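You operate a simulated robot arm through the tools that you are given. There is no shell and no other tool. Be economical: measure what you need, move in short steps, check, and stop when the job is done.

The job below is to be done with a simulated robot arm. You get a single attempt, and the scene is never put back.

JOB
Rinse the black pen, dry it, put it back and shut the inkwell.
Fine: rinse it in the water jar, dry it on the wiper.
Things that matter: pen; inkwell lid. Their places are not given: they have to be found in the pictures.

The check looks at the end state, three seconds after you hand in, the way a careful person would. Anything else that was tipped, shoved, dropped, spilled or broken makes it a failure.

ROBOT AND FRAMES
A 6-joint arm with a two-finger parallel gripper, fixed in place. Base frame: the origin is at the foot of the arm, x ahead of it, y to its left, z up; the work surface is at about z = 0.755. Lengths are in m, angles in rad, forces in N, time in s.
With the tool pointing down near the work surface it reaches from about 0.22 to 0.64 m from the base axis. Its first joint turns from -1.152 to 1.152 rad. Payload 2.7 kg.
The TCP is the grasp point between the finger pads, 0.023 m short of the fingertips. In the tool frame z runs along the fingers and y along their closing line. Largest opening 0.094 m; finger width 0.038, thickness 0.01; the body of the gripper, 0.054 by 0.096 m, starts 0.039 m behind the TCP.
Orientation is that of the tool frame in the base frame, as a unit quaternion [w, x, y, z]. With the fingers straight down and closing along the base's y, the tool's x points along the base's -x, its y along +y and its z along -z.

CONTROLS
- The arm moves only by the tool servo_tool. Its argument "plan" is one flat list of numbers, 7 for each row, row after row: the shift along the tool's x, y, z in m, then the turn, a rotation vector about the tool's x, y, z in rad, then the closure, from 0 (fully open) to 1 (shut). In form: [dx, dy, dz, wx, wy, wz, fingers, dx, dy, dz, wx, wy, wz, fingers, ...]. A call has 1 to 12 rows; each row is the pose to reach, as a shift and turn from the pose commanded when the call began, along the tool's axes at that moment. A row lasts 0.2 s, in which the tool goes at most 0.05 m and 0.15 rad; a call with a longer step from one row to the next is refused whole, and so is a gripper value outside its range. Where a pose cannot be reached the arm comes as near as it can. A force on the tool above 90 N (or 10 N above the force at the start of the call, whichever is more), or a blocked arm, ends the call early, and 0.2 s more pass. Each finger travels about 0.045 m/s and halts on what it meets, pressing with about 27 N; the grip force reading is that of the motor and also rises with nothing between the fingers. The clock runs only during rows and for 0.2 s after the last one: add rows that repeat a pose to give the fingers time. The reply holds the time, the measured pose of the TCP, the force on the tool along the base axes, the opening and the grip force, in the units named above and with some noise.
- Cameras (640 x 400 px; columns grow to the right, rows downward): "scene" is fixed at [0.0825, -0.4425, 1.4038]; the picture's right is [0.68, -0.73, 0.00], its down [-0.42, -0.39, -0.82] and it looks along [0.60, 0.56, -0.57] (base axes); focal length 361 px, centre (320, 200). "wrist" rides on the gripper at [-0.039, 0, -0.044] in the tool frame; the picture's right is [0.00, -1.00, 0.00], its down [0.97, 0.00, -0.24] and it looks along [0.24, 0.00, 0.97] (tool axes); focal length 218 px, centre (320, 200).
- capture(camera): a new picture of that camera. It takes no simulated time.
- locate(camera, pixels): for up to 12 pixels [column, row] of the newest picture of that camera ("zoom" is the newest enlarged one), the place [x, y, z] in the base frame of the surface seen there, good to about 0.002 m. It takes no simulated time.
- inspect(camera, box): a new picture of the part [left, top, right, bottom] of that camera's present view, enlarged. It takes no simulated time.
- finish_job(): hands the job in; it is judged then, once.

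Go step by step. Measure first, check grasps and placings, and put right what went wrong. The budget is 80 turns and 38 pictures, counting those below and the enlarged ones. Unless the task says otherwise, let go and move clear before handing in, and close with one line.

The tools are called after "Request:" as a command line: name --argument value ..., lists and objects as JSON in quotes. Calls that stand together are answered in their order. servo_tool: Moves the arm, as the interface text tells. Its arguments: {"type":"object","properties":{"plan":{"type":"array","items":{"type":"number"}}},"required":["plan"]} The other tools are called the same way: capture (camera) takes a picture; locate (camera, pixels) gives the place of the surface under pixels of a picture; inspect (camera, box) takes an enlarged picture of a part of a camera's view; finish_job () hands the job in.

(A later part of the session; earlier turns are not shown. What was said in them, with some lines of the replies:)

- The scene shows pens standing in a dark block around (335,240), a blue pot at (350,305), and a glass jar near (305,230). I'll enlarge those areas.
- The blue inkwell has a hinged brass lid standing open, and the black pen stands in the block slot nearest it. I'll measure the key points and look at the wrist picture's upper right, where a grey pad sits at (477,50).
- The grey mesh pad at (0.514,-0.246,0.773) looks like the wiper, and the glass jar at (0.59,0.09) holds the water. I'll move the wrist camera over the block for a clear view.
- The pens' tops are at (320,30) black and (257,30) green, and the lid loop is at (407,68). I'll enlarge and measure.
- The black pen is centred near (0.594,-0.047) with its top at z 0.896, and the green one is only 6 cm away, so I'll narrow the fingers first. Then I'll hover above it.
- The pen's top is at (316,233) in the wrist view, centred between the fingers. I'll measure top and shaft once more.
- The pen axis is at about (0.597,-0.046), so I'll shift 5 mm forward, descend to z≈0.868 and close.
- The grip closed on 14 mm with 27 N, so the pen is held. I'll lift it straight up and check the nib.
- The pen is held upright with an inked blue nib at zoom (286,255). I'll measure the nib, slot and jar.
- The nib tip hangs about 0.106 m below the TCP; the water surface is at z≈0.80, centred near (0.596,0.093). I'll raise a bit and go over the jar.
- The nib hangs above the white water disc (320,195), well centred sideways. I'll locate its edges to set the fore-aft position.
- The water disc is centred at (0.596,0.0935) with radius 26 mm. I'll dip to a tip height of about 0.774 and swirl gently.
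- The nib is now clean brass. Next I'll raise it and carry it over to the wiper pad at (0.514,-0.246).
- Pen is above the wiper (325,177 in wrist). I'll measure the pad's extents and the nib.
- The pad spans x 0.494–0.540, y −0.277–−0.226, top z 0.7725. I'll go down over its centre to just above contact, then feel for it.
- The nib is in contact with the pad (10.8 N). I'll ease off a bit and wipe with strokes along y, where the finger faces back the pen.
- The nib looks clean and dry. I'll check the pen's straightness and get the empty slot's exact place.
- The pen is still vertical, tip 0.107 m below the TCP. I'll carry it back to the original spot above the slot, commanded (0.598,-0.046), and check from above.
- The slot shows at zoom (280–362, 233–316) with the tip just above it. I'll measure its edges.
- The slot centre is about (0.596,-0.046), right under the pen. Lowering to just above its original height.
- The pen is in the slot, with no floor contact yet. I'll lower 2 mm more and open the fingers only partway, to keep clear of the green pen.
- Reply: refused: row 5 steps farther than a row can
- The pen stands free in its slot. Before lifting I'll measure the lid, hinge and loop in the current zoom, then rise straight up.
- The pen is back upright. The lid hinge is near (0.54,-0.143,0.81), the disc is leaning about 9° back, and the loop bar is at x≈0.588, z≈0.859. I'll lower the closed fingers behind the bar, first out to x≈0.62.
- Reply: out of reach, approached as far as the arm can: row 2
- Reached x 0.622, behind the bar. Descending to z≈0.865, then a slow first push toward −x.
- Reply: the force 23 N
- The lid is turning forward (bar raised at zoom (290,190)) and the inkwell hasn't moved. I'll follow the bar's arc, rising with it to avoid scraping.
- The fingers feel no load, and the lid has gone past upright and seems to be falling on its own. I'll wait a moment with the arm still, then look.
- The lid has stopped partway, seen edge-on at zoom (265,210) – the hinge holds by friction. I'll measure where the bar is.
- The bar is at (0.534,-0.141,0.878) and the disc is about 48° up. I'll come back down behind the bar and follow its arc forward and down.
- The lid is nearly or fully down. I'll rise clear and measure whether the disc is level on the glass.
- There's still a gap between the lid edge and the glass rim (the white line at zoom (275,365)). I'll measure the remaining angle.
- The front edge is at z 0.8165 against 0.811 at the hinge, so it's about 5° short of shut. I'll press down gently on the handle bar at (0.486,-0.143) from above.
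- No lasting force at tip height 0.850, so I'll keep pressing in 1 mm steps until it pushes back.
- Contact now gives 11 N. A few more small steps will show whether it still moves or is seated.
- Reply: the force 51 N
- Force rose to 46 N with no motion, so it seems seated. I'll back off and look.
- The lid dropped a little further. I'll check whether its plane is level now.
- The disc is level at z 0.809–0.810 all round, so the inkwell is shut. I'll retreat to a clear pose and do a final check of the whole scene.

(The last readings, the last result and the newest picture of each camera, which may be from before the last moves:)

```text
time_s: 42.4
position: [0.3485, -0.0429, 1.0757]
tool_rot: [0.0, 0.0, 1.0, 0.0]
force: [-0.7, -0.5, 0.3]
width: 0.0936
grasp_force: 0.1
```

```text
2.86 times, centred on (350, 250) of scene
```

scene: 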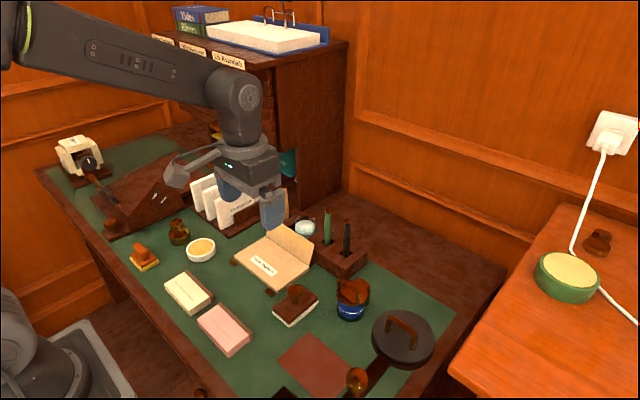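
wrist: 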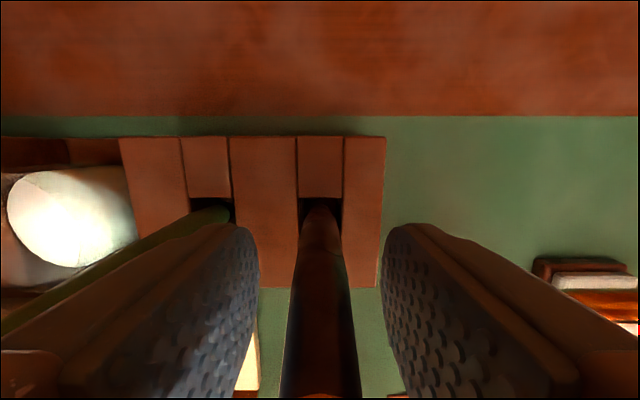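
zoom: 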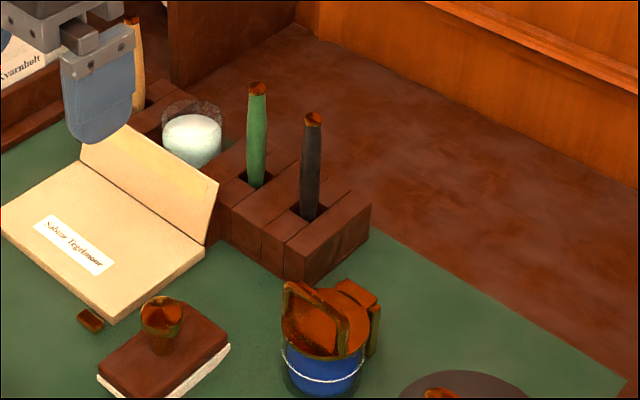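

The final picture shows the black pen upright in its slot, the lid shut on the inkwell, nothing else disturbed and the arm clear. Handing in.

Request:
finish_job

```text
The job is handed in.
```

The black pen was rinsed in the water jar, dried on the wiper and put back in its slot; the inkwell lid is shut, and the job is handed in.
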